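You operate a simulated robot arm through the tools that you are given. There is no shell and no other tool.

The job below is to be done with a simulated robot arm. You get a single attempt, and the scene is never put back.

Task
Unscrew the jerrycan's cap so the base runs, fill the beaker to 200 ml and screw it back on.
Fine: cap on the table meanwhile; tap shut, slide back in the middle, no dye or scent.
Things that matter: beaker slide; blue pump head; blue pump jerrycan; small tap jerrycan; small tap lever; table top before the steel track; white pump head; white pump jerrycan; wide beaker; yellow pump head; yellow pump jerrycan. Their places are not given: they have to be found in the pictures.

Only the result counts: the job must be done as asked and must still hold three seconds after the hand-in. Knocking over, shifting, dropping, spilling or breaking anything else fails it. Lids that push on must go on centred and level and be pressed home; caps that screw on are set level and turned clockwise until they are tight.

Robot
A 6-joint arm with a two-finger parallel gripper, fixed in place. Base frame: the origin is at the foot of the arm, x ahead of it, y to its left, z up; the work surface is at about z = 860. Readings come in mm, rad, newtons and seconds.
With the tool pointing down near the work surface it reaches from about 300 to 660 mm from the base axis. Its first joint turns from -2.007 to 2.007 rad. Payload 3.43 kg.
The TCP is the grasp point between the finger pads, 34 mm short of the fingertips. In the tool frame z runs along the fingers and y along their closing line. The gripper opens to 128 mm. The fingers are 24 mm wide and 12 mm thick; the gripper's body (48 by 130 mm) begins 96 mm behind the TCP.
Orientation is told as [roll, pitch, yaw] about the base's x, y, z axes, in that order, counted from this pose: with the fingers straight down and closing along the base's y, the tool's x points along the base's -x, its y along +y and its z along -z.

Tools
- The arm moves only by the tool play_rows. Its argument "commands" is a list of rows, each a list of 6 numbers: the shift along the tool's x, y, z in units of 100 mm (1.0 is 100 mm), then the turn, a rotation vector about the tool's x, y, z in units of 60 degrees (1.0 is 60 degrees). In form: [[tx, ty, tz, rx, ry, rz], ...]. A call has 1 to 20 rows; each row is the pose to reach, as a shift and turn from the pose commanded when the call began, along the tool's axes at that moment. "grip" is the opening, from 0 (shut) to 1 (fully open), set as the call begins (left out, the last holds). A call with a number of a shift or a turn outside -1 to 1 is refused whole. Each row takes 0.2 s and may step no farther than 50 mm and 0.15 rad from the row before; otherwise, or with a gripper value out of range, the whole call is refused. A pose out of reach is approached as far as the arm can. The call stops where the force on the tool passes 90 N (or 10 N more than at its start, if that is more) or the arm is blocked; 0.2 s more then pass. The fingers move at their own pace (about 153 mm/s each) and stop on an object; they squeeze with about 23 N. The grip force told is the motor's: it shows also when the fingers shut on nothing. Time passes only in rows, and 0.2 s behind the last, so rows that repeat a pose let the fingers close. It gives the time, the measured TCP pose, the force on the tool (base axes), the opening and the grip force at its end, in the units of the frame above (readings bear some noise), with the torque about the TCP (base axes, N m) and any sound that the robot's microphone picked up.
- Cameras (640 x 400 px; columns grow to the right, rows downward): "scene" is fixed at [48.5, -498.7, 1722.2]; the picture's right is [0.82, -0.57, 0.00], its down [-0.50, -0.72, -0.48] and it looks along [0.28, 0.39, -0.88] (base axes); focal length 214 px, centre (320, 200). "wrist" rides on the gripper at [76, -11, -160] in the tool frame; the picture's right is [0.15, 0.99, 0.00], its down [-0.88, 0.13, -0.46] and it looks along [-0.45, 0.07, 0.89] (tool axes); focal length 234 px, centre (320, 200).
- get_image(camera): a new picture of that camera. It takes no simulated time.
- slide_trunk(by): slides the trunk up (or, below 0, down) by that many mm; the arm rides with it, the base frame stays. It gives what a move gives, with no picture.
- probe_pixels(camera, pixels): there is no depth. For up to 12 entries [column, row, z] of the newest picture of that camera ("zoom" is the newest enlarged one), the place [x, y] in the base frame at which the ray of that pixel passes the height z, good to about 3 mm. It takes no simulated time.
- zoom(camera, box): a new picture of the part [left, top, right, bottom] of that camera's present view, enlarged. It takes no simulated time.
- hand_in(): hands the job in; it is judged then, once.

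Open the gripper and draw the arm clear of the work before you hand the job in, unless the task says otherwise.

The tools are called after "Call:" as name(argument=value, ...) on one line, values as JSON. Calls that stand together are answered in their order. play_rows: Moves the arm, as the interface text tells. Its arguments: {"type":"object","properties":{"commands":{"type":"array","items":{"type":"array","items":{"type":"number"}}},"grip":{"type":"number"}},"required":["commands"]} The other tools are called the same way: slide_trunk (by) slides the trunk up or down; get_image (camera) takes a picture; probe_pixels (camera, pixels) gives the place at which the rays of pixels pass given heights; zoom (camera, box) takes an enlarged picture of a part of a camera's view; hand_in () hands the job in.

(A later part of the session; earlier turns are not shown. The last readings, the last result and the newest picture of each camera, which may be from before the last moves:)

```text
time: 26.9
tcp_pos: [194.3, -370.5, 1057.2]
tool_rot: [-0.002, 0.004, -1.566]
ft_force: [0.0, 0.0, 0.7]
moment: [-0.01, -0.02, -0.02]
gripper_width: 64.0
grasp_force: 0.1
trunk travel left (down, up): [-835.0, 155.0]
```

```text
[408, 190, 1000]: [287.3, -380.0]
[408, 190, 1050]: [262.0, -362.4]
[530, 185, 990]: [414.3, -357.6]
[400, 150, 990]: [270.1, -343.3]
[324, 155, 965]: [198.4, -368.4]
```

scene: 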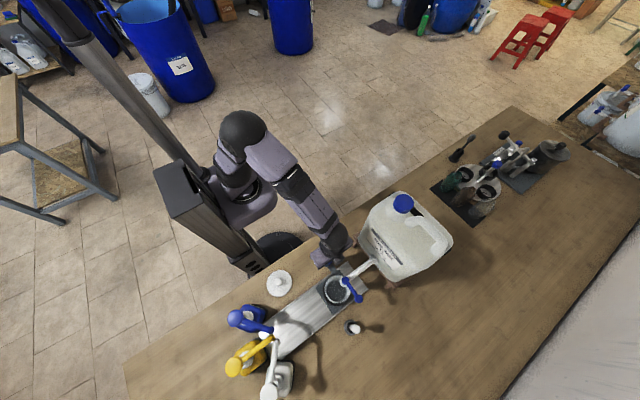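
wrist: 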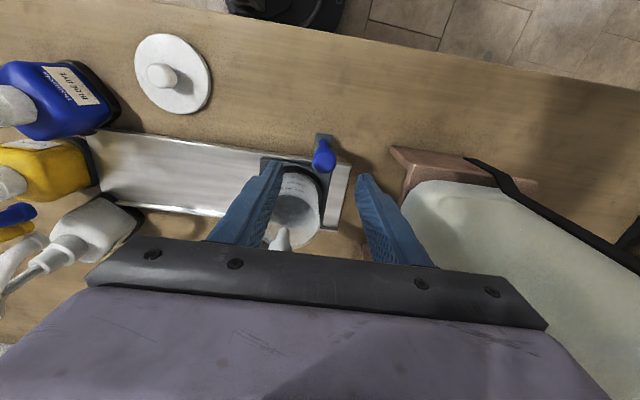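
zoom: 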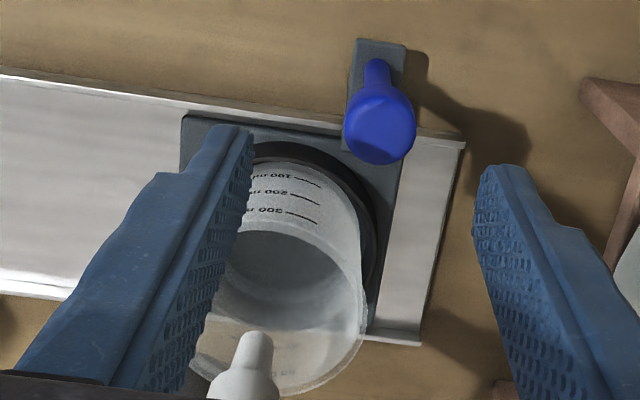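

The beaker is well positioned. Now I raise the trunk and go toward the cap, rotating back toward yaw 0.

Call:
slide_trunk(by=150)

Call:
play_rows(commands=[[0, 0, -0.3, 0, 0, -0.14], [0, 0, -0.6, 0, 0, -0.28], [0, 0, -0.9, 0, 0, -0.42], [0, 0, -1, 0, 0, -0.56], [0, 0, -1, 0, 0, -0.7], [0, 0, -1, 0, 0, -0.84], [0, 0, -1, 0, 0, -0.98]])

Call:
play_rows(commands=[[0, 0, -0.2, 0, 0, -0.14], [0, 0, -0.4, 0, 0, -0.28], [0, 0, -0.5, 0, 0, -0.42], [0, 0, -0.6, 0, 0, -0.52]])

```text
time: 28.7
tcp_pos: [194.7, -370.5, 1206.5]
tool_rot: [0.0, 0.003, -1.567]
ft_force: [0.4, -0.3, 0.2]
moment: [-0.02, 0.02, -0.01]
gripper_width: 64.1
grasp_force: 0.0
trunk travel left (down, up): [-985.0, 5.0]
```

```text
time: 30.3
tcp_pos: [194.1, -370.6, 1306.8]
tool_rot: [0.003, 0.001, -0.537]
ft_force: [0.3, -1.2, -0.4]
moment: [0.03, -0.02, 0.01]
gripper_width: 64.1
grasp_force: 0.1
trunk travel left (down, up): [-985.0, 5.0]
```

```text
time: 31.3
tcp_pos: [195.5, -371.9, 1365.8]
tool_rot: [0.002, -0.001, 0.008]
ft_force: [-0.1, 0.8, -0.7]
moment: [0.01, -0.01, 0.01]
gripper_width: 64.2
grasp_force: 0.2
trunk travel left (down, up): [-985.0, 5.0]
```

Now at yaw 0 and z 1366; I move in +x over the jerrycan for a close top view of the cap and handle.

Call:
play_rows(commands=[[-0.4, -0.1, 0, 0, 0, 0], [-0.8, -0.3, 0, 0, 0, 0], [-1, -0.4, 0, 0, 0, 0]], grip=0.7)

Call:
play_rows(commands=[[-0.25, 0, 0, 0, 0, 0], [-0.5, 0, 0, 0, 0, 0]])

Call:
get_image(camera="wrist")

```text
time: 32.1
tcp_pos: [294.0, -413.1, 1365.9]
tool_rot: [0.002, -0.001, 0.003]
ft_force: [0.7, -0.1, 0.6]
moment: [0.0, 0.02, -0.01]
gripper_width: 89.8
grasp_force: 0.1
trunk travel left (down, up): [-985.0, 5.0]
```

```text
time: 32.7
tcp_pos: [345.8, -412.3, 1365.8]
tool_rot: [0.005, 0.0, 0.005]
ft_force: [0.3, -0.2, -0.1]
moment: [-0.03, 0.0, 0.02]
gripper_width: 89.5
grasp_force: 0.1
trunk travel left (down, up): [-985.0, 5.0]
```

```text
taken
```

wrist: 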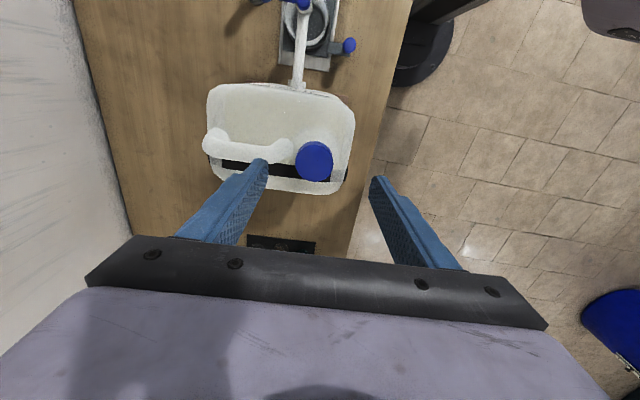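

Call:
zoom(camera="wrist", box=[250, 115, 360, 205])

Call:
probe_pixels(camera="wrist", pixels=[[315, 160, 1230], [315, 160, 1240], [315, 160, 1250], [315, 160, 1260], [284, 147, 1240], [284, 147, 1220], [291, 150, 1230], [222, 140, 1230], [295, 160, 1245], [333, 160, 1245]])

Call:
zoom(camera="scene", box=[385, 185, 425, 220])

```text
4.44 times, centred on (305, 160) of wrist
```

zoom: 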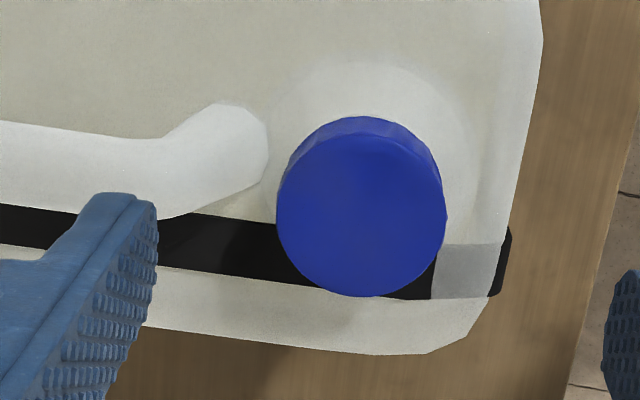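

```text
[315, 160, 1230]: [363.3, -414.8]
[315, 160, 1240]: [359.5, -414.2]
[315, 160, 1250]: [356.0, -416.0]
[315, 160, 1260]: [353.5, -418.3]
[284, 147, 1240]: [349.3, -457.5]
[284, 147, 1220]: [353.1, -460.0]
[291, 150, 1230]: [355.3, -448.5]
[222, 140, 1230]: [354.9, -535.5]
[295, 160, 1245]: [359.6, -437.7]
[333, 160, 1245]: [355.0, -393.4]
```

```text
11.43 times, centred on (405, 202) of scene
```

zoom: 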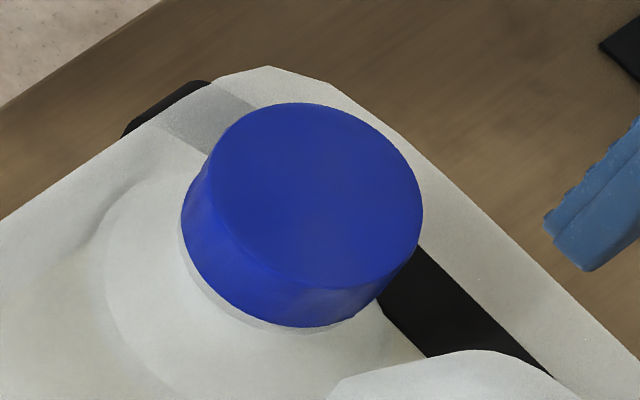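

I probe the refined cap-top centres: wrist (314.7,163.2) and scene (404.7,201.7).

Call:
probe_pixels(camera="wrist", pixels=[[314.7, 163.2, 1230], [314.7, 163.2, 1240], [314.7, 163.2, 1250], [314.7, 163.2, 1260], [296, 163.2, 1245], [333.4, 163.2, 1245], [293, 148, 1240], [284, 139, 1240]])

Call:
probe_pixels(camera="scene", pixels=[[404.7, 201.7, 1220], [404.7, 201.7, 1230], [404.7, 201.7, 1240], [404.7, 201.7, 1250], [404.7, 201.7, 1260]])

```text
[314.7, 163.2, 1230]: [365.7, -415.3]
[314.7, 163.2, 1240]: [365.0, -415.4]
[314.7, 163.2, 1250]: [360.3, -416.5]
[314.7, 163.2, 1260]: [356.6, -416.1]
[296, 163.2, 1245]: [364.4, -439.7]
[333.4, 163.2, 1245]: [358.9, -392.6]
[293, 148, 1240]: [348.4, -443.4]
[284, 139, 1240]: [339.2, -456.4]
```

```text
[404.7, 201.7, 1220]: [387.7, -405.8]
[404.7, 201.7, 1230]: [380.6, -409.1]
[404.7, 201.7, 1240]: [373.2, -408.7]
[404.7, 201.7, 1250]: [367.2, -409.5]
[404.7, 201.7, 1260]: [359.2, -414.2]
```

The cap centre resolves to about (358,-415) with its top at z≈1255-1262. The handle end is close, so I triangulate its height too.

Call:
probe_pixels(camera="wrist", pixels=[[287, 146, 1200], [287, 146, 1220], [287, 146, 1240], [287, 146, 1260]])

Call:
probe_pixels(camera="scene", pixels=[[408, 223, 1200], [408, 223, 1220], [408, 223, 1240], [408, 223, 1260]])

Call:
zoom(camera="scene", box=[380, 185, 460, 260])

```text
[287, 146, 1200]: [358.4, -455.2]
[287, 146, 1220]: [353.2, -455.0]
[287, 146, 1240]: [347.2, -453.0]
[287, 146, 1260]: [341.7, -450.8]
```

```text
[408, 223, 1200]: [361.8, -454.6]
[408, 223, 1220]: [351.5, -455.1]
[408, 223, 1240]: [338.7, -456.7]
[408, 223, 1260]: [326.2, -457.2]
```

```text
5.33 times, centred on (420, 222) of scene
```

zoom: 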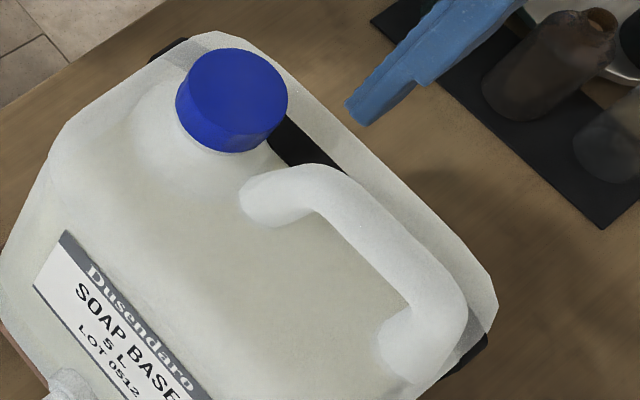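

The handle end near the cap is at z≈1215, below where my fingertips will be (~1242). I'll centre over the cap at (358,-415) and turn to yaw -90° so the open fingers avoid the handle.

Call:
play_rows(commands=[[-0.12, -0.03, 0, 0, 0, 0.14], [-0.12, -0.03, 0, 0, 0, 0.28], [-0.12, -0.03, 0, 0, 0, 0.42], [-0.12, -0.03, 0, 0, 0, 0.56], [-0.12, -0.03, 0, 0, 0, 0.7], [-0.12, -0.03, 0, 0, 0, 0.84], [-0.12, -0.03, 0, 0, 0, 0.98]])

Call:
play_rows(commands=[[0, 0, 0.1, 0, 0, 0.14], [0, 0, 0.2, 0, 0, 0.28], [0, 0, 0.3, 0, 0, 0.42], [0, 0, 0.4, 0, 0, 0.52]])

Call:
get_image(camera="wrist")

Call:
get_image(camera="scene")

```text
time: 34.3
tcp_pos: [356.9, -414.3, 1367.2]
tool_rot: [0.002, 0.001, -1.025]
ft_force: [0.6, -1.2, 0.0]
moment: [0.0, -0.03, 0.0]
gripper_width: 89.6
grasp_force: 0.0
trunk travel left (down, up): [-985.0, 5.0]
```

```text
time: 35.3
tcp_pos: [356.5, -415.5, 1326.4]
tool_rot: [0.002, 0.001, -1.569]
ft_force: [-0.1, -0.5, -0.1]
moment: [-0.02, 0.01, -0.03]
gripper_width: 89.6
grasp_force: 0.0
trunk travel left (down, up): [-985.0, 5.0]
```

```text
taken
```

wrist: 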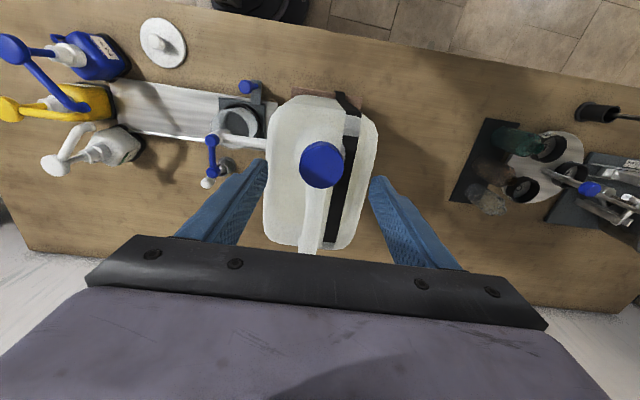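

```text
taken
```

scene: 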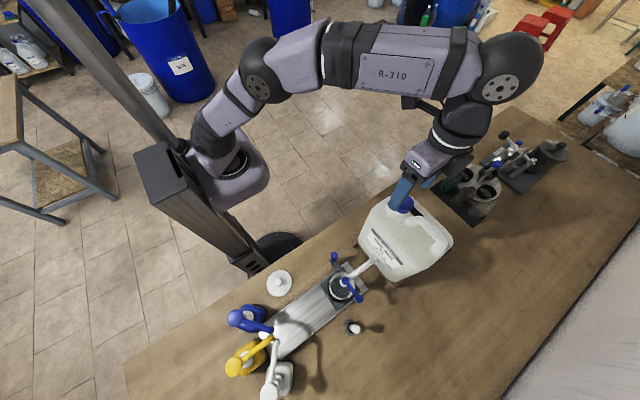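

Cap at (321,164). Zoom and probe to refine its position from this angle.

Call:
zoom(camera="wrist", box=[280, 125, 360, 205])

Call:
probe_pixels(camera="wrist", pixels=[[321, 164, 1240], [321, 164, 1250], [321, 164, 1260], [321, 164, 1270]])

```text
5.00 times, centred on (320, 165) of wrist
```

zoom: 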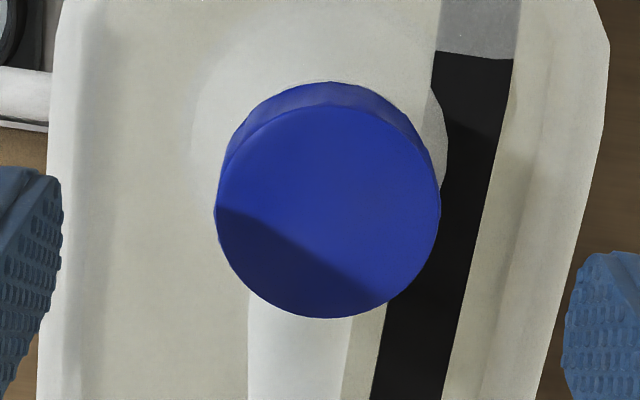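

```text
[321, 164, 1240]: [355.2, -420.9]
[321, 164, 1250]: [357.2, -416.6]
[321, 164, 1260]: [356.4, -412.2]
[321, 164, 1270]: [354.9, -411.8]
```

Refined cap: centre ≈(357,-415), top z≈1258, height ≈16 mm. I descend to TCP z≈1280 (fingertips ≈1246) with the fingers open.

Call:
play_rows(commands=[[0, 0, 0.2, 0, 0, 0], [0, 0, 0.35, 0, 0, 0], [0, 0, 0.46, 0, 0, 0]])

Call:
get_image(camera="wrist")

Call:
zoom(camera="scene", box=[380, 180, 430, 220])

```text
time: 36.1
tcp_pos: [357.3, -414.2, 1280.3]
tool_rot: [0.001, 0.0, -1.568]
ft_force: [1.1, -0.4, -0.5]
moment: [0.01, -0.03, 0.01]
gripper_width: 89.4
grasp_force: 0.2
trunk travel left (down, up): [-985.0, 5.0]
```

```text
taken
```

wrist: 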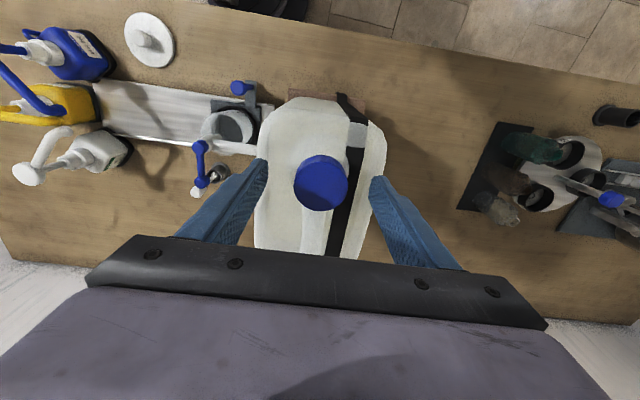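

```text
10.00 times, centred on (405, 200) of scene
```

zoom: 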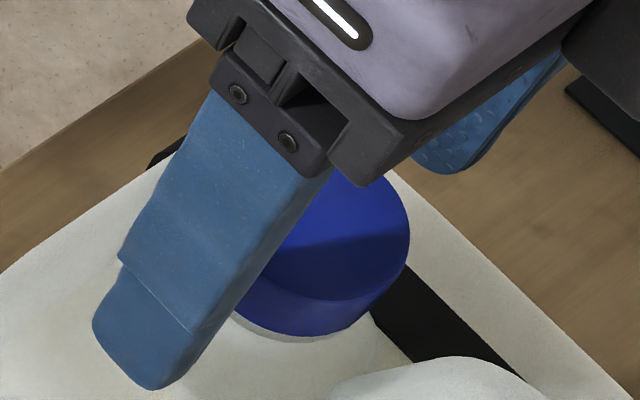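

Checking the cap-top centre against where the tool axis should cross (320,182).

Call:
zoom(camera="wrist", box=[270, 140, 370, 220])

```text
5.00 times, centred on (320, 180) of wrist
```

zoom: 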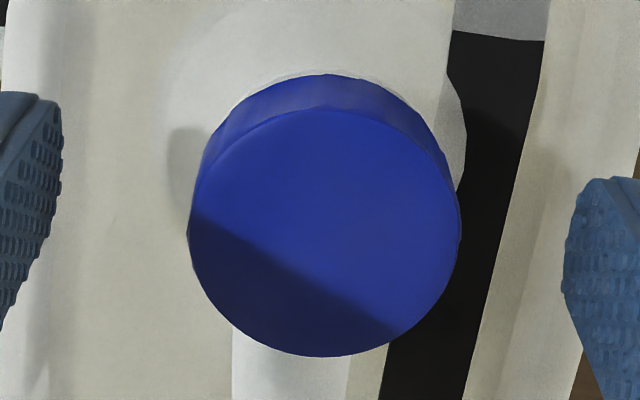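

The cap centre appears about 2 mm further in -y; I shift by that and close on the cap.

Call:
play_rows(commands=[[-0.02, 0.005, 0, 0, 0, 0]])

Call:
play_rows(commands=[[0, 0, 0, 0, 0, 0], [0, 0, 0, 0, 0, 0], [0, 0, 0, 0, 0, 0]], grip=0)

Call:
get_image(camera="wrist")

Call:
zoom(camera="scene", box=[380, 180, 430, 220])

```text
time: 36.5
tcp_pos: [356.1, -415.8, 1280.1]
tool_rot: [-0.001, 0.002, -1.568]
ft_force: [0.1, -0.9, 0.5]
moment: [0.02, 0.01, 0.0]
gripper_width: 89.6
grasp_force: 0.0
trunk travel left (down, up): [-985.0, 5.0]
```

```text
time: 37.3
tcp_pos: [358.2, -416.9, 1280.6]
tool_rot: [-0.001, 0.002, -1.566]
ft_force: [0.7, 0.3, -0.2]
moment: [0.02, -0.02, -0.01]
gripper_width: 43.2
grasp_force: 22.8
trunk travel left (down, up): [-985.0, 5.0]
```

```text
taken
```

wrist: 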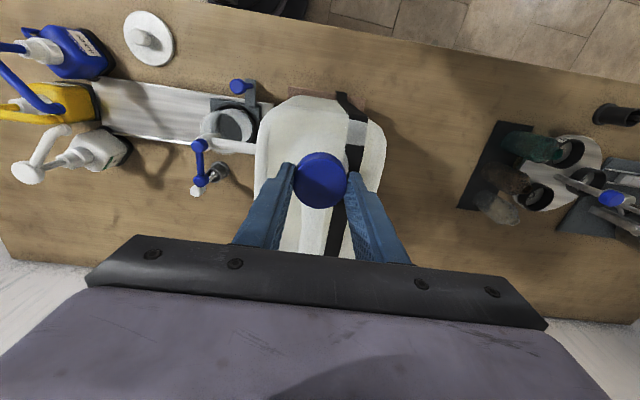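

```text
10.00 times, centred on (405, 200) of scene
```

zoom: 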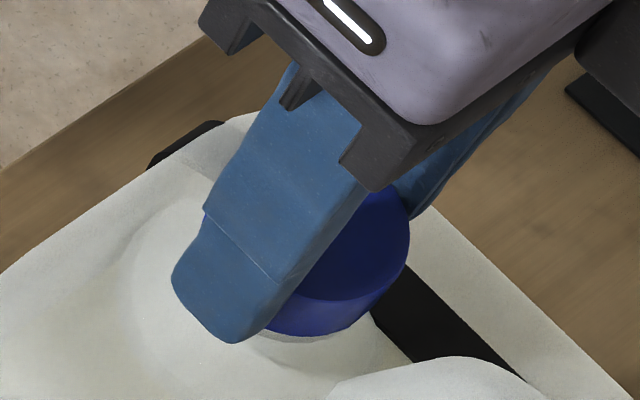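

Gripped at 43.2 mm. I turn counterclockwise (seen from above) by 30° first and watch the torque.

Call:
play_rows(commands=[[0, 0, 0, 0, 0, -0.1], [0, 0, 0, 0, 0, -0.2], [0, 0, 0, 0, 0, -0.3], [0, 0, 0, 0, 0, -0.4], [0, 0, 0, 0, 0, -0.5]])

Call:
get_image(camera="wrist")

```text
time: 38.5
tcp_pos: [358.6, -416.0, 1281.7]
tool_rot: [0.002, 0.002, -1.04]
ft_force: [1.8, 1.9, 1.2]
moment: [0.04, -0.01, -0.05]
gripper_width: 43.3
grasp_force: 22.7
trunk travel left (down, up): [-985.0, 5.0]
```

```text
taken
```

wrist: 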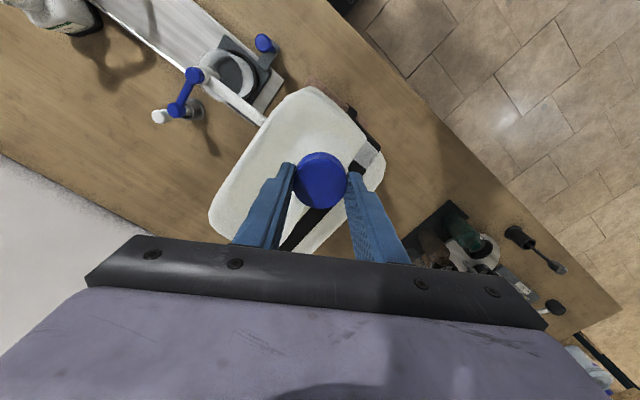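

Torque is low and the jerrycan stayed put. I continue turning counterclockwise through yaw +90°.

Call:
play_rows(commands=[[0, 0, 0, 0, 0, -0.12], [0, 0, 0, 0, 0, -0.24], [0, 0, 0, 0, 0, -0.36], [0, 0, 0, 0, 0, -0.48], [0, 0, 0, 0, 0, -0.6], [0, 0, 0, 0, 0, -0.72], [0, 0, 0, 0, 0, -0.84], [0, 0, 0, 0, 0, -0.96]])

Call:
play_rows(commands=[[0, 0, 0, 0, 0, -0.12], [0, 0, 0, 0, 0, -0.24], [0, 0, 0, 0, 0, -0.36], [0, 0, 0, 0, 0, -0.48], [0, 0, 0, 0, 0, -0.6], [0, 0, 0, 0, 0, -0.72], [0, 0, 0, 0, 0, -0.84], [0, 0, 0, 0, 0, -0.96]])

Call:
get_image(camera="wrist")

Call:
zoom(camera="scene", box=[380, 180, 430, 220])

```text
time: 40.3
tcp_pos: [357.5, -415.1, 1281.3]
tool_rot: [0.003, 0.0, -0.035]
ft_force: [-0.8, -2.4, 1.9]
moment: [-0.07, 0.05, 0.03]
gripper_width: 43.4
grasp_force: 22.7
trunk travel left (down, up): [-985.0, 5.0]
```

```text
time: 42.1
tcp_pos: [357.3, -416.6, 1281.9]
tool_rot: [-0.002, -0.003, 0.97]
ft_force: [1.6, -5.9, 10.7]
moment: [-0.2, 0.0, -0.04]
gripper_width: 43.3
grasp_force: 23.6
trunk travel left (down, up): [-985.0, 5.0]
```

```text
taken
```

wrist: 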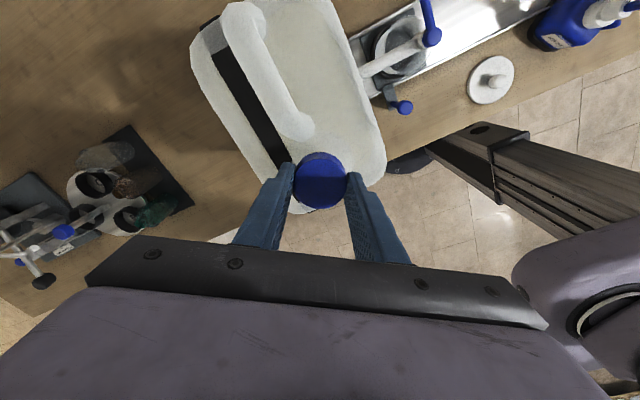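

```text
10.00 times, centred on (405, 200) of scene
```

zoom: 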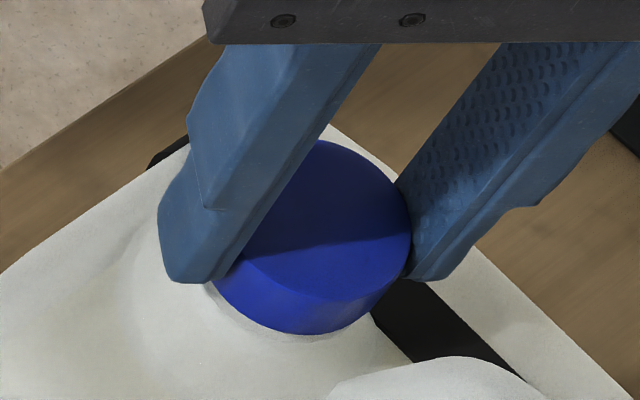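

An upward force of 10.7 N indicates the cap is climbing its thread. I keep turning while raising slightly to follow it.

Call:
play_rows(commands=[[0, 0, -0.01, 0, 0, 0], [0, 0, -0.015, 0, 0, -0.12], [0, 0, -0.018, 0, 0, -0.24], [0, 0, -0.021, 0, 0, -0.36], [0, 0, -0.024, 0, 0, -0.48], [0, 0, -0.027, 0, 0, -0.6], [0, 0, -0.03, 0, 0, -0.7]])

Call:
zoom(camera="scene", box=[380, 180, 430, 220])

```text
time: 43.7
tcp_pos: [357.2, -416.2, 1283.3]
tool_rot: [-0.001, -0.005, 1.703]
ft_force: [-2.5, -1.5, -2.7]
moment: [-0.07, 0.05, -0.02]
gripper_width: 43.4
grasp_force: 22.8
trunk travel left (down, up): [-985.0, 5.0]
```

```text
10.00 times, centred on (405, 200) of scene
```

zoom: 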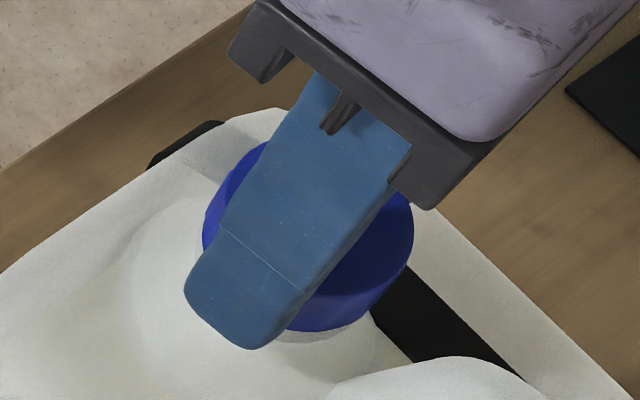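

187° turned so far. I test with a small 2 mm lift whether the cap is free yet.

Call:
play_rows(commands=[[0, 0, -0.01, 0, 0, 0], [0, 0, -0.02, 0, 0, 0]])

```text
time: 44.3
tcp_pos: [356.4, -415.9, 1284.0]
tool_rot: [0.002, -0.006, 1.7]
ft_force: [-3.5, -0.2, -18.8]
moment: [-0.27, -0.1, 0.01]
gripper_width: 43.4
grasp_force: 22.8
trunk travel left (down, up): [-985.0, 5.0]
```

Still held by the thread (-18.8 N), so I relax the lift, open, rise clear, and rotate back for another grip.

Call:
play_rows(commands=[[0, 0, 0.01, 0, 0, 0], [0, 0, 0.017, 0, 0, 0]])

Call:
play_rows(commands=[[0, 0, 0, 0, 0, 0], [0, 0, 0, 0, 0, 0]], grip=0.55)

Call:
play_rows(commands=[[0, 0, -0.2, 0, 0, 0], [0, 0, -0.4, 0, 0, 0.1], [0, 0, -0.4, 0, 0, 0.24], [0, 0, -0.4, 0, 0, 0.38], [0, 0, -0.4, 0, 0, 0.52], [0, 0, -0.4, 0, 0, 0.66], [0, 0, -0.4, 0, 0, 0.8], [0, 0, -0.4, 0, 0, 0.94], [0, 0, -0.4, 0, 0, 1]])

Call:
play_rows(commands=[[0, 0, 0, 0, 0, 0.14], [0, 0, 0, 0, 0, 0.28], [0, 0, 0, 0, 0, 0.42], [0, 0, 0, 0, 0, 0.56], [0, 0, 0, 0, 0, 0.7], [0, 0, 0, 0, 0, 0.84], [0, 0, 0, 0, 0, 0.98]])

Call:
play_rows(commands=[[0, 0, 0, 0, 0, 0.14], [0, 0, 0, 0, 0, 0.28], [0, 0, 0, 0, 0, 0.42], [0, 0, 0, 0, 0, 0.56], [0, 0, 0, 0, 0, 0.7], [0, 0, 0, 0, 0, 0.84], [0, 0, 0, 0, 0, 0.98]])

Call:
get_image(camera="wrist")

```text
time: 44.9
tcp_pos: [357.5, -416.8, 1283.8]
tool_rot: [0.001, -0.006, 1.701]
ft_force: [-5.6, 1.8, -16.2]
moment: [0.18, 0.2, 0.0]
gripper_width: 43.7
grasp_force: 23.0
trunk travel left (down, up): [-985.0, 5.0]
```

```text
time: 45.5
tcp_pos: [358.8, -415.9, 1285.6]
tool_rot: [-0.001, -0.001, 1.701]
ft_force: [0.3, -0.4, 0.2]
moment: [-0.01, -0.01, 0.01]
gripper_width: 70.2
grasp_force: 0.0
trunk travel left (down, up): [-985.0, 5.0]
```

```text
time: 47.5
tcp_pos: [357.4, -416.6, 1324.4]
tool_rot: [0.002, -0.002, 0.652]
ft_force: [0.6, -0.4, -0.5]
moment: [0.01, -0.02, -0.03]
gripper_width: 70.4
grasp_force: 0.0
trunk travel left (down, up): [-985.0, 5.0]
```

```text
time: 49.1
tcp_pos: [359.5, -416.2, 1324.7]
tool_rot: [0.002, 0.0, -0.376]
ft_force: [0.4, 0.2, 0.7]
moment: [0.01, 0.0, -0.03]
gripper_width: 70.4
grasp_force: 0.0
trunk travel left (down, up): [-985.0, 5.0]
```

```text
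time: 50.7
tcp_pos: [359.0, -416.1, 1324.5]
tool_rot: [-0.001, 0.0, -1.402]
ft_force: [-0.5, -0.4, -0.7]
moment: [-0.01, -0.03, -0.02]
gripper_width: 70.3
grasp_force: 0.0
trunk travel left (down, up): [-985.0, 5.0]
```

```text
taken
```

wrist: 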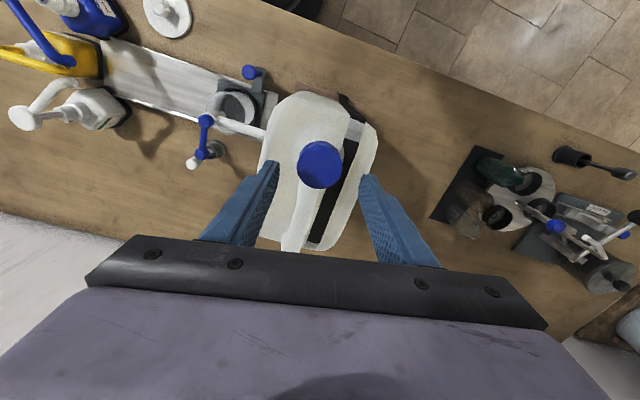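

No flow visible yet. I rotate further to yaw ≈ -1.93 to gain range, and check the nozzle/beaker.

Call:
play_rows(commands=[[0, 0, 0, 0, 0, 0.14], [0, 0, 0, 0, 0, 0.28], [0, 0, 0, 0, 0, 0.42], [0, 0, 0, 0, 0, 0.5]])

Call:
get_image(camera="wrist")

Call:
zoom(camera="scene", box=[310, 250, 380, 310])

```text
time: 51.7
tcp_pos: [358.6, -415.7, 1324.0]
tool_rot: [-0.002, 0.002, -1.925]
ft_force: [0.0, -0.3, 0.6]
moment: [0.02, 0.03, 0.02]
gripper_width: 70.4
grasp_force: 0.0
trunk travel left (down, up): [-985.0, 5.0]
```

```text
taken
```

wrist: 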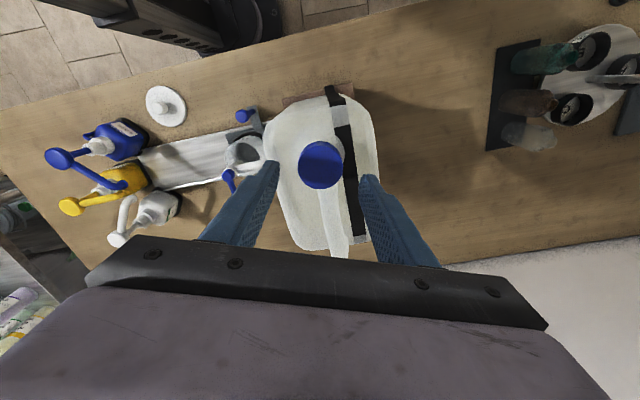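

```text
6.67 times, centred on (345, 280) of scene
```

zoom: 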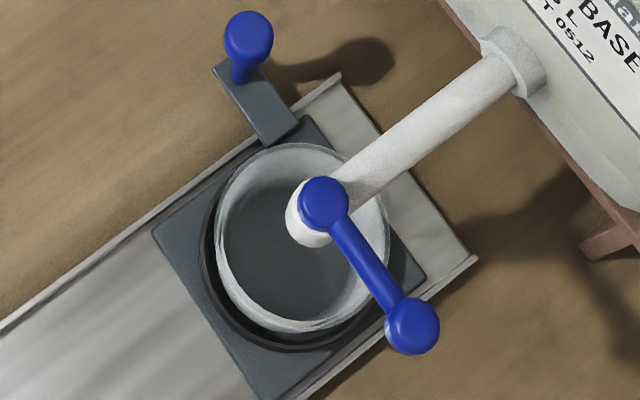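

Yaw -1.925 is reachable, and no flow so far. I descend 40 mm and grip again.

Call:
play_rows(commands=[[0, 0, 0.2, 0, 0, 0], [0, 0, 0.35, 0, 0, 0], [0, 0, 0.4, 0, 0, 0]])

Call:
play_rows(commands=[[0, 0, 0, 0, 0, 0], [0, 0, 0, 0, 0, 0], [0, 0, 0, 0, 0, 0]], grip=0)

Call:
play_rows(commands=[[0, 0, 0, 0, 0, -0.12], [0, 0, -0.003, 0, 0, -0.24], [0, 0, -0.006, 0, 0, -0.36], [0, 0, -0.008, 0, 0, -0.48], [0, 0, -0.01, 0, 0, -0.6], [0, 0, -0.012, 0, 0, -0.72], [0, 0, -0.014, 0, 0, -0.84], [0, 0, -0.016, 0, 0, -0.96]])

```text
time: 52.5
tcp_pos: [358.3, -416.7, 1285.1]
tool_rot: [0.0, 0.003, -1.923]
ft_force: [-0.1, -0.1, 0.4]
moment: [0.01, 0.02, 0.01]
gripper_width: 70.3
grasp_force: 0.1
trunk travel left (down, up): [-985.0, 5.0]
```

```text
time: 53.3
tcp_pos: [356.5, -415.3, 1285.8]
tool_rot: [0.0, 0.003, -1.924]
ft_force: [-3.8, 1.8, -0.6]
moment: [0.04, 0.15, 0.01]
gripper_width: 43.4
grasp_force: 23.1
trunk travel left (down, up): [-985.0, 5.0]
```

```text
time: 55.1
tcp_pos: [357.4, -415.8, 1286.5]
tool_rot: [0.002, 0.003, -0.913]
ft_force: [-2.6, -0.8, -4.3]
moment: [-0.16, 0.19, -0.02]
gripper_width: 42.9
grasp_force: 23.1
trunk travel left (down, up): [-985.0, 5.0]
```

Following well. Continue turning counterclockwise with gentle lift.

Call:
play_rows(commands=[[0, 0, 0, 0, 0, -0.12], [0, 0, 0, 0, 0, -0.24], [0, 0, 0, 0, 0, -0.36], [0, 0, -0.001, 0, 0, -0.48], [0, 0, -0.002, 0, 0, -0.6], [0, 0, -0.003, 0, 0, -0.72], [0, 0, -0.004, 0, 0, -0.84], [0, 0, -0.005, 0, 0, -0.96]])

Call:
play_rows(commands=[[0, 0, -0.001, 0, 0, -0.12], [0, 0, -0.002, 0, 0, -0.24], [0, 0, -0.003, 0, 0, -0.36], [0, 0, -0.004, 0, 0, -0.48], [0, 0, -0.005, 0, 0, -0.6], [0, 0, -0.006, 0, 0, -0.72], [0, 0, -0.007, 0, 0, -0.84], [0, 0, -0.008, 0, 0, -0.96]])

Call:
play_rows(commands=[[0, 0, -0.001, 0, 0, -0.12], [0, 0, -0.002, 0, 0, -0.24], [0, 0, -0.003, 0, 0, -0.36], [0, 0, -0.004, 0, 0, -0.48]])

Call:
zoom(camera="scene", box=[380, 180, 430, 220])

```text
time: 56.9
tcp_pos: [356.8, -415.8, 1286.4]
tool_rot: [0.004, -0.001, 0.092]
ft_force: [-0.7, -0.7, -0.2]
moment: [0.0, 0.0, 0.01]
gripper_width: 43.4
grasp_force: 23.4
trunk travel left (down, up): [-985.0, 5.0]
```

```text
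time: 58.7
tcp_pos: [357.8, -416.7, 1288.4]
tool_rot: [0.002, -0.001, 1.095]
ft_force: [-0.4, -0.1, 0.1]
moment: [0.02, 0.01, -0.02]
gripper_width: 43.4
grasp_force: 23.1
trunk travel left (down, up): [-985.0, 5.0]
```

```text
time: 59.7
tcp_pos: [358.0, -416.3, 1287.6]
tool_rot: [-0.001, -0.003, 1.598]
ft_force: [0.3, -1.2, 0.0]
moment: [-0.01, 0.0, 0.0]
gripper_width: 43.6
grasp_force: 22.8
trunk travel left (down, up): [-985.0, 5.0]
```

```text
10.00 times, centred on (405, 200) of scene
```

zoom: 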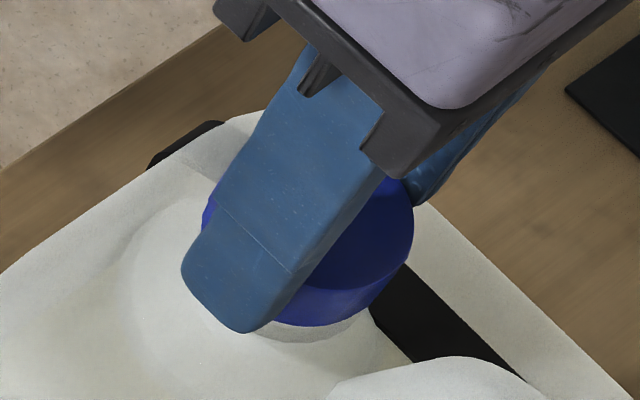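

Forces have dropped to near zero, suggesting the cap is free. I test a 3 mm lift.

Call:
play_rows(commands=[[0, 0, -0.015, 0, 0, 0], [0, 0, -0.03, 0, 0, 0]])

```text
time: 60.3
tcp_pos: [357.0, -415.2, 1291.3]
tool_rot: [-0.001, -0.003, 1.6]
ft_force: [0.4, -0.7, -0.5]
moment: [-0.01, -0.02, 0.0]
gripper_width: 43.2
grasp_force: 23.5
trunk travel left (down, up): [-985.0, 5.0]
```

Free of the thread (only -0.5 N). I lift the cap 60 mm further and look.

Call:
play_rows(commands=[[0, 0, -0.2, 0, 0, 0], [0, 0, -0.4, 0, 0, 0], [0, 0, -0.6, 0, 0, 0]])

Call:
get_image(camera="wrist")

Call:
get_image(camera="scene")

Call:
zoom(camera="scene", box=[370, 170, 430, 220])

Call:
zoom(camera="scene", box=[310, 250, 380, 310])

```text
time: 61.1
tcp_pos: [356.4, -416.5, 1351.4]
tool_rot: [0.0, -0.003, 1.597]
ft_force: [-0.2, 0.5, -0.6]
moment: [0.0, -0.01, -0.01]
gripper_width: 43.4
grasp_force: 23.1
trunk travel left (down, up): [-985.0, 5.0]
```

```text
taken
```

wrist: 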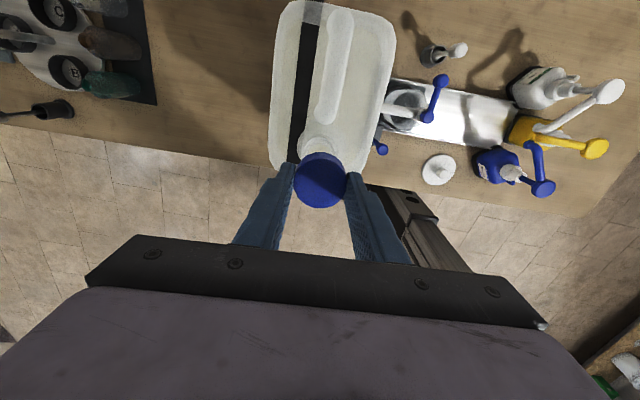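

```text
taken
```

scene: 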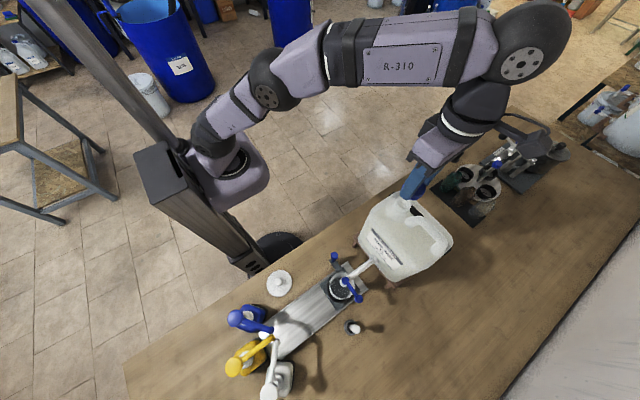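

```text
8.00 times, centred on (400, 195) of scene
```

zoom: 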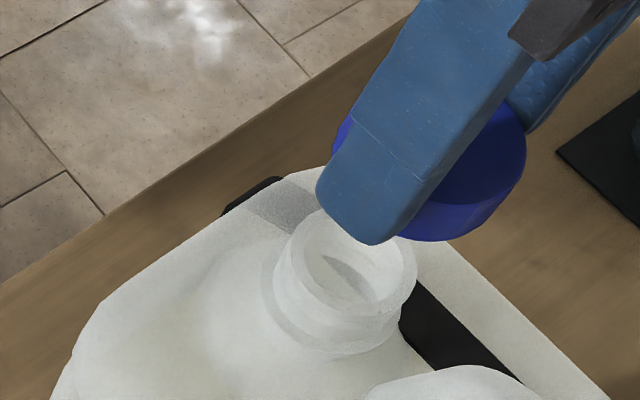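

```text
6.67 times, centred on (345, 280) of scene
```

zoom: 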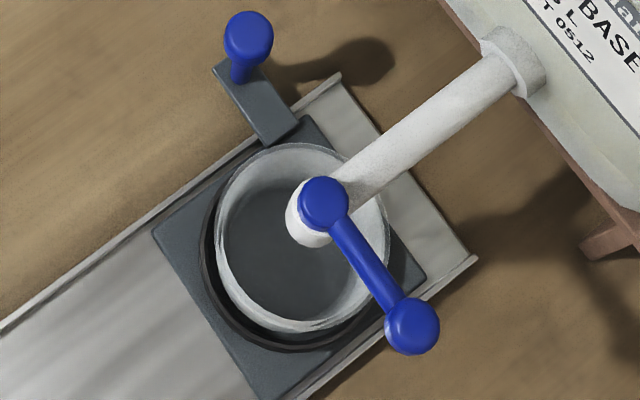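

The cap is off, the neck is open, and the tap isn't running, so it's shut. Now I find a spot for the cap on the table strip in front of the track; probing table edge pixels.

Call:
probe_pixels(camera="scene", pixels=[[300, 247, 860], [280, 261, 860], [316, 262, 860], [337, 258, 860], [330, 243, 860], [310, 268, 860]])

Call:
zoom(camera="scene", box=[260, 220, 380, 300])

```text
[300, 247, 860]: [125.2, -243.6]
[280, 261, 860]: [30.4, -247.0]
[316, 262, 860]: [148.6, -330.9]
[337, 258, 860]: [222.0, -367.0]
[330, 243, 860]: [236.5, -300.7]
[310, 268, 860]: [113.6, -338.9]
```

```text
5.00 times, centred on (320, 260) of scene
```

zoom: 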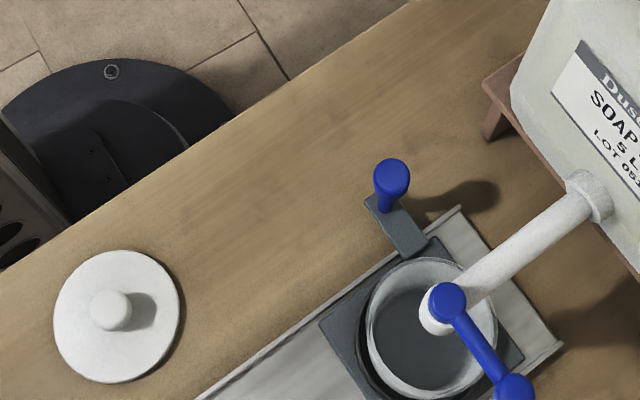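

The table's front edge is at y≈-245, so (125,-305) is a clear spot. I carry the cap there at height while turning back toward yaw 0.

Call:
play_rows(commands=[[-0.08, 0.14, 0, 0, 0, 0.13], [-0.16, 0.28, 0, 0, 0, 0.26], [-0.24, 0.42, 0, 0, 0, 0.39], [-0.32, 0.56, 0, 0, 0, 0.52], [-0.4, 0.7, 0, 0, 0, 0.65], [-0.48, 0.85, 0, 0, 0, 0.78], [-0.526, 0.987, 0, 0, 0, 0.9]])

```text
time: 62.7
tcp_pos: [255.9, -365.0, 1349.6]
tool_rot: [0.002, -0.002, 0.651]
ft_force: [0.7, -0.2, 0.2]
moment: [-0.04, -0.02, 0.01]
gripper_width: 43.1
grasp_force: 23.3
trunk travel left (down, up): [-985.0, 5.0]
```

Call:
play_rows(commands=[[0.09, 0.18, 0, 0, 0, 0.13], [0.18, 0.36, 0, 0, 0, 0.26], [0.27, 0.54, 0, 0, 0, 0.39], [0.36, 0.72, 0, 0, 0, 0.52], [0.443, 0.903, 0, 0, 0, 0.62]])

Call:
play_rows(commands=[[0.2, 0.08, 0.3, 0, 0, 0], [0.4, 0.15, 0.6, 0, 0, 0], [0.4, 0.15, 0.9, 0, 0, 0]])

Call:
get_image(camera="wrist")

```text
time: 63.9
tcp_pos: [165.8, -319.2, 1353.5]
tool_rot: [0.002, 0.0, 0.002]
ft_force: [0.0, -0.1, 0.8]
moment: [-0.01, -0.01, 0.02]
gripper_width: 43.4
grasp_force: 22.9
trunk travel left (down, up): [-985.0, 5.0]
```

```text
time: 64.7
tcp_pos: [127.5, -306.9, 1261.8]
tool_rot: [0.003, -0.001, 0.003]
ft_force: [0.0, 0.0, -0.8]
moment: [0.01, -0.01, 0.0]
gripper_width: 43.3
grasp_force: 22.7
trunk travel left (down, up): [-985.0, 5.0]
```

```text
taken
```

wrist: 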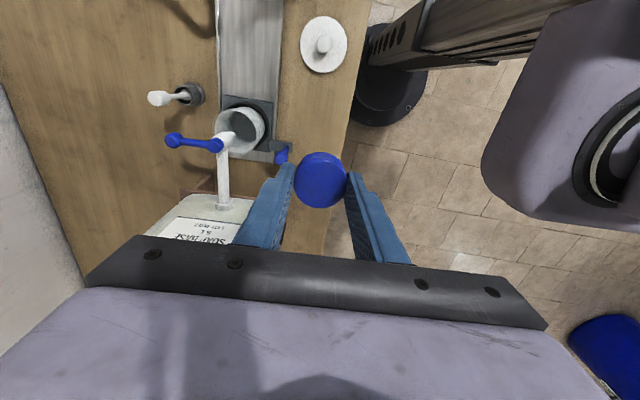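

I lower the trunk in two stages, checking the scene in between.

Call:
slide_trunk(by=-200)

Call:
get_image(camera="scene")

```text
time: 66.9
tcp_pos: [127.4, -305.4, 1061.9]
tool_rot: [0.002, 0.0, 0.004]
ft_force: [0.9, 0.8, -0.5]
moment: [0.0, 0.0, 0.0]
gripper_width: 43.2
grasp_force: 23.4
trunk travel left (down, up): [-785.0, 205.0]
```

```text
taken
```

scene: 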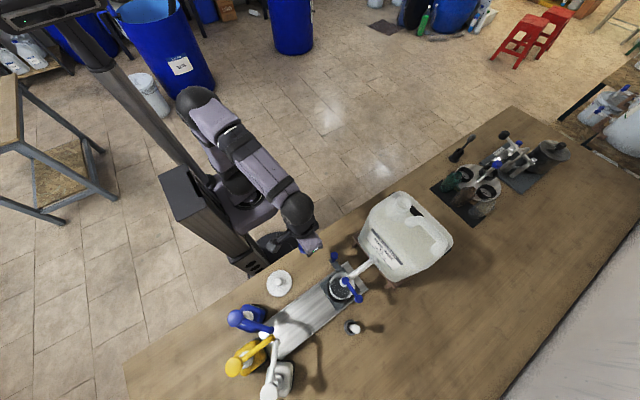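

The way is clear. I lower with the arm to about 912, then approach contact slowly.

Call:
play_rows(commands=[[0, 0, 0.35, 0, 0, 0], [0, 0, 0.7, 0, 0, 0], [0, 0, 1, 0, 0, 0]])

Call:
play_rows(commands=[[0, 0, 0.2, 0, 0, 0], [0, 0, 0.35, 0, 0, 0], [0, 0, 0.48, 0, 0, 0]])

Call:
get_image(camera="wrist")

```text
time: 67.7
tcp_pos: [124.6, -305.8, 961.6]
tool_rot: [0.003, 0.001, 0.001]
ft_force: [-0.3, 0.2, -0.8]
moment: [0.0, -0.01, 0.01]
gripper_width: 43.3
grasp_force: 23.0
trunk travel left (down, up): [-785.0, 205.0]
```

```text
time: 68.5
tcp_pos: [126.6, -306.3, 911.7]
tool_rot: [0.001, -0.001, 0.003]
ft_force: [0.3, 0.0, -0.3]
moment: [0.04, -0.01, 0.03]
gripper_width: 43.5
grasp_force: 23.0
trunk travel left (down, up): [-785.0, 205.0]
```

```text
taken
```

wrist: 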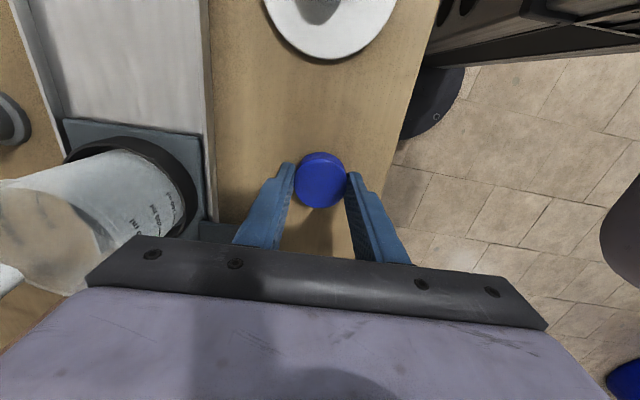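

Call:
play_rows(commands=[[0, 0, 0.03, 0, 0, 0], [0, 0, 0.06, 0, 0, 0], [0, 0, 0.08, 0, 0, 0], [0, 0, 0.1, 0, 0, 0]])

Call:
play_rows(commands=[[0, 0, 0.02, 0, 0, 0], [0, 0, 0.03, 0, 0, 0]])

```text
time: 69.5
tcp_pos: [126.9, -305.5, 903.1]
tool_rot: [0.001, 0.001, 0.003]
ft_force: [-0.4, -0.4, 0.5]
moment: [-0.02, 0.03, 0.0]
gripper_width: 43.4
grasp_force: 22.7
trunk travel left (down, up): [-785.0, 205.0]
```

```text
time: 70.1
tcp_pos: [126.2, -305.7, 899.5]
tool_rot: [0.003, -0.001, 0.002]
ft_force: [0.1, 0.5, 0.2]
moment: [-0.02, 0.03, 0.03]
gripper_width: 43.5
grasp_force: 23.0
trunk travel left (down, up): [-785.0, 205.0]
```

No contact yet at 899.5; I continue down in 2 mm steps.

Call:
play_rows(commands=[[0, 0, 0.02, 0, 0, 0]])

Call:
play_rows(commands=[[0, 0, 0.02, 0, 0, 0]])

```text
time: 70.5
tcp_pos: [125.8, -305.3, 898.2]
tool_rot: [0.003, 0.0, 0.002]
ft_force: [-0.2, 0.1, -0.3]
moment: [0.0, 0.03, 0.0]
gripper_width: 43.5
grasp_force: 22.8
trunk travel left (down, up): [-785.0, 205.0]
```

```text
time: 70.9
tcp_pos: [126.9, -305.8, 896.9]
tool_rot: [0.0, 0.0, 0.003]
ft_force: [1.0, 2.1, 12.8]
moment: [-0.16, 0.03, -0.01]
gripper_width: 43.3
grasp_force: 22.9
trunk travel left (down, up): [-785.0, 205.0]
```

Contact with the table (12.8 N). I release the cap and rise.

Call:
play_rows(commands=[[0, 0, -0.01, 0, 0, 0], [0, 0, -0.01, 0, 0, 0], [0, 0, -0.01, 0, 0, 0]], grip=0.5)

Call:
play_rows(commands=[[0, 0, -0.3, 0, 0, 0], [0, 0, -0.7, 0, 0, 0], [0, 0, -1, 0, 0, 0]])

Call:
get_image(camera="wrist")

```text
time: 71.7
tcp_pos: [127.4, -305.2, 897.8]
tool_rot: [0.001, -0.001, 0.003]
ft_force: [0.2, -0.4, 0.1]
moment: [0.01, -0.05, -0.01]
gripper_width: 64.0
grasp_force: 0.1
trunk travel left (down, up): [-785.0, 205.0]
```

```text
time: 72.5
tcp_pos: [126.1, -303.0, 997.3]
tool_rot: [0.002, 0.001, 0.006]
ft_force: [0.8, 0.2, -0.5]
moment: [-0.04, 0.01, 0.0]
gripper_width: 63.8
grasp_force: 0.0
trunk travel left (down, up): [-785.0, 205.0]
```

```text
taken
```

wrist: 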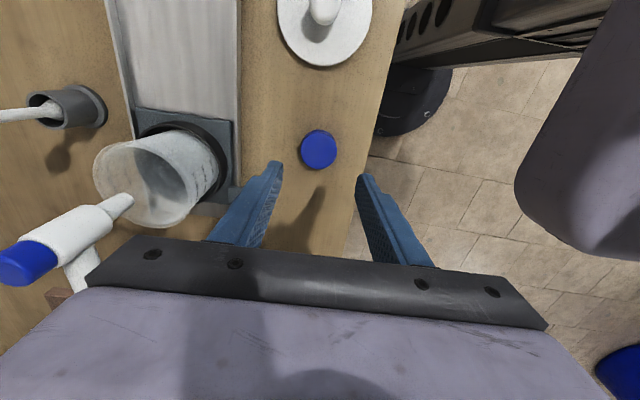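

The cap stands upright on the table at (318,150) in the wrist view. Next is the lever: I raise the trunk, then rotate to yaw -90° and move above the lever knob.

Call:
slide_trunk(by=150)

Call:
play_rows(commands=[[-0.05, -0.15, -0.1, 0, 0, 0.13], [-0.1, -0.3, -0.2, 0, 0, 0.26], [-0.15, -0.45, -0.3, 0, 0, 0.39], [-0.2, -0.6, -0.3, 0, 0, 0.52], [-0.25, -0.75, -0.3, 0, 0, 0.65], [-0.3, -0.9, -0.3, 0, 0, 0.78], [-0.35, -1, -0.3, 0, 0, 0.91], [-0.35, -1, -0.3, 0, 0, 1]])

Call:
play_rows(commands=[[0, 0, 0, 0, 0, 0.13], [0, 0, 0, 0, 0, 0.26], [0, 0, 0, 0, 0, 0.39], [0, 0, 0, 0, 0, 0.5]])

Call:
get_image(camera="wrist")

```text
time: 74.2
tcp_pos: [126.6, -303.6, 1147.3]
tool_rot: [0.002, -0.002, 0.003]
ft_force: [-0.1, -0.7, 0.7]
moment: [0.0, 0.01, 0.03]
gripper_width: 63.9
grasp_force: 0.1
trunk travel left (down, up): [-935.0, 55.0]
```

```text
time: 76.0
tcp_pos: [163.4, -404.2, 1178.3]
tool_rot: [0.001, 0.001, -1.044]
ft_force: [0.0, 0.3, -0.6]
moment: [-0.01, 0.01, -0.03]
gripper_width: 64.0
grasp_force: 0.1
trunk travel left (down, up): [-935.0, 55.0]
```

```text
time: 77.0
tcp_pos: [162.6, -404.8, 1179.3]
tool_rot: [0.001, 0.002, -1.569]
ft_force: [-0.2, 0.0, 1.1]
moment: [-0.02, 0.0, 0.0]
gripper_width: 63.9
grasp_force: 0.0
trunk travel left (down, up): [-935.0, 55.0]
```

```text
taken
```

wrist: 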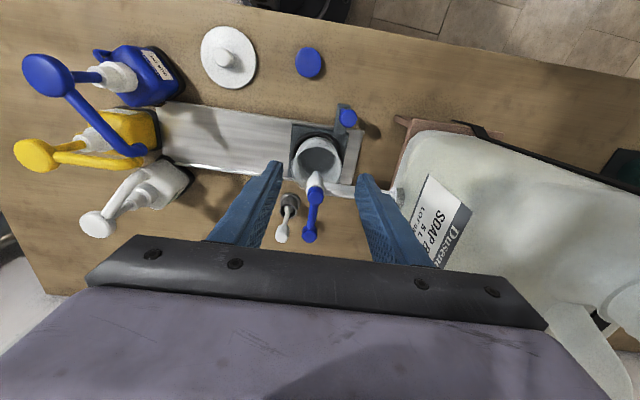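

Lever runs from (315,195) to (310,236). Zoom and probe heights.

Call:
zoom(camera="wrist", box=[270, 160, 370, 245])

Call:
probe_pixels(camera="wrist", pixels=[[310, 236, 1040], [310, 236, 1050], [310, 236, 1060], [315, 194, 1040], [315, 194, 1050], [315, 194, 1060], [315, 194, 1070]])

Call:
probe_pixels(camera="scene", pixels=[[345.5, 280, 1040], [345.5, 280, 1050], [345.5, 280, 1060], [345.5, 280, 1070], [359, 298.8, 1040], [359, 298.8, 1050], [359, 298.8, 1060], [359, 298.8, 1070]])

```text
4.71 times, centred on (320, 202) of wrist
```

zoom: 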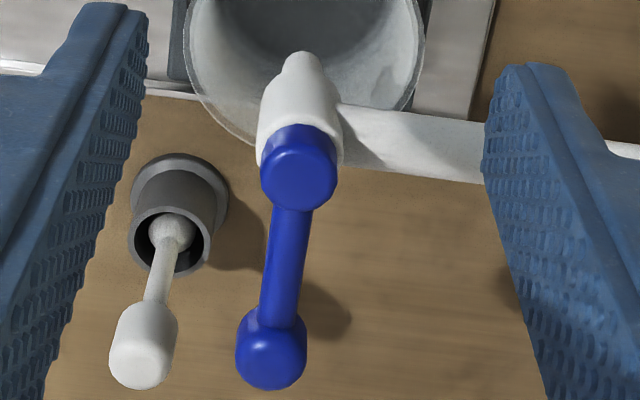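

```text
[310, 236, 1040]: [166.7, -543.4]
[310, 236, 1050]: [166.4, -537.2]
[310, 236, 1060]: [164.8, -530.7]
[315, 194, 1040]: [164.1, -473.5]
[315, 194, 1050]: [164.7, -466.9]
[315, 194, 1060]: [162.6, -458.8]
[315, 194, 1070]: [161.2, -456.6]
```

```text
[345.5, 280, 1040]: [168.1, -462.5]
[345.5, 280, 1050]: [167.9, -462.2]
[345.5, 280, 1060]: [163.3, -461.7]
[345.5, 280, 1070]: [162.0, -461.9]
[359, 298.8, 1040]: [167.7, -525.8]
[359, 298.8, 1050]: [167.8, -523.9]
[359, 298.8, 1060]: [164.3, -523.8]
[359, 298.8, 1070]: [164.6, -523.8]
```

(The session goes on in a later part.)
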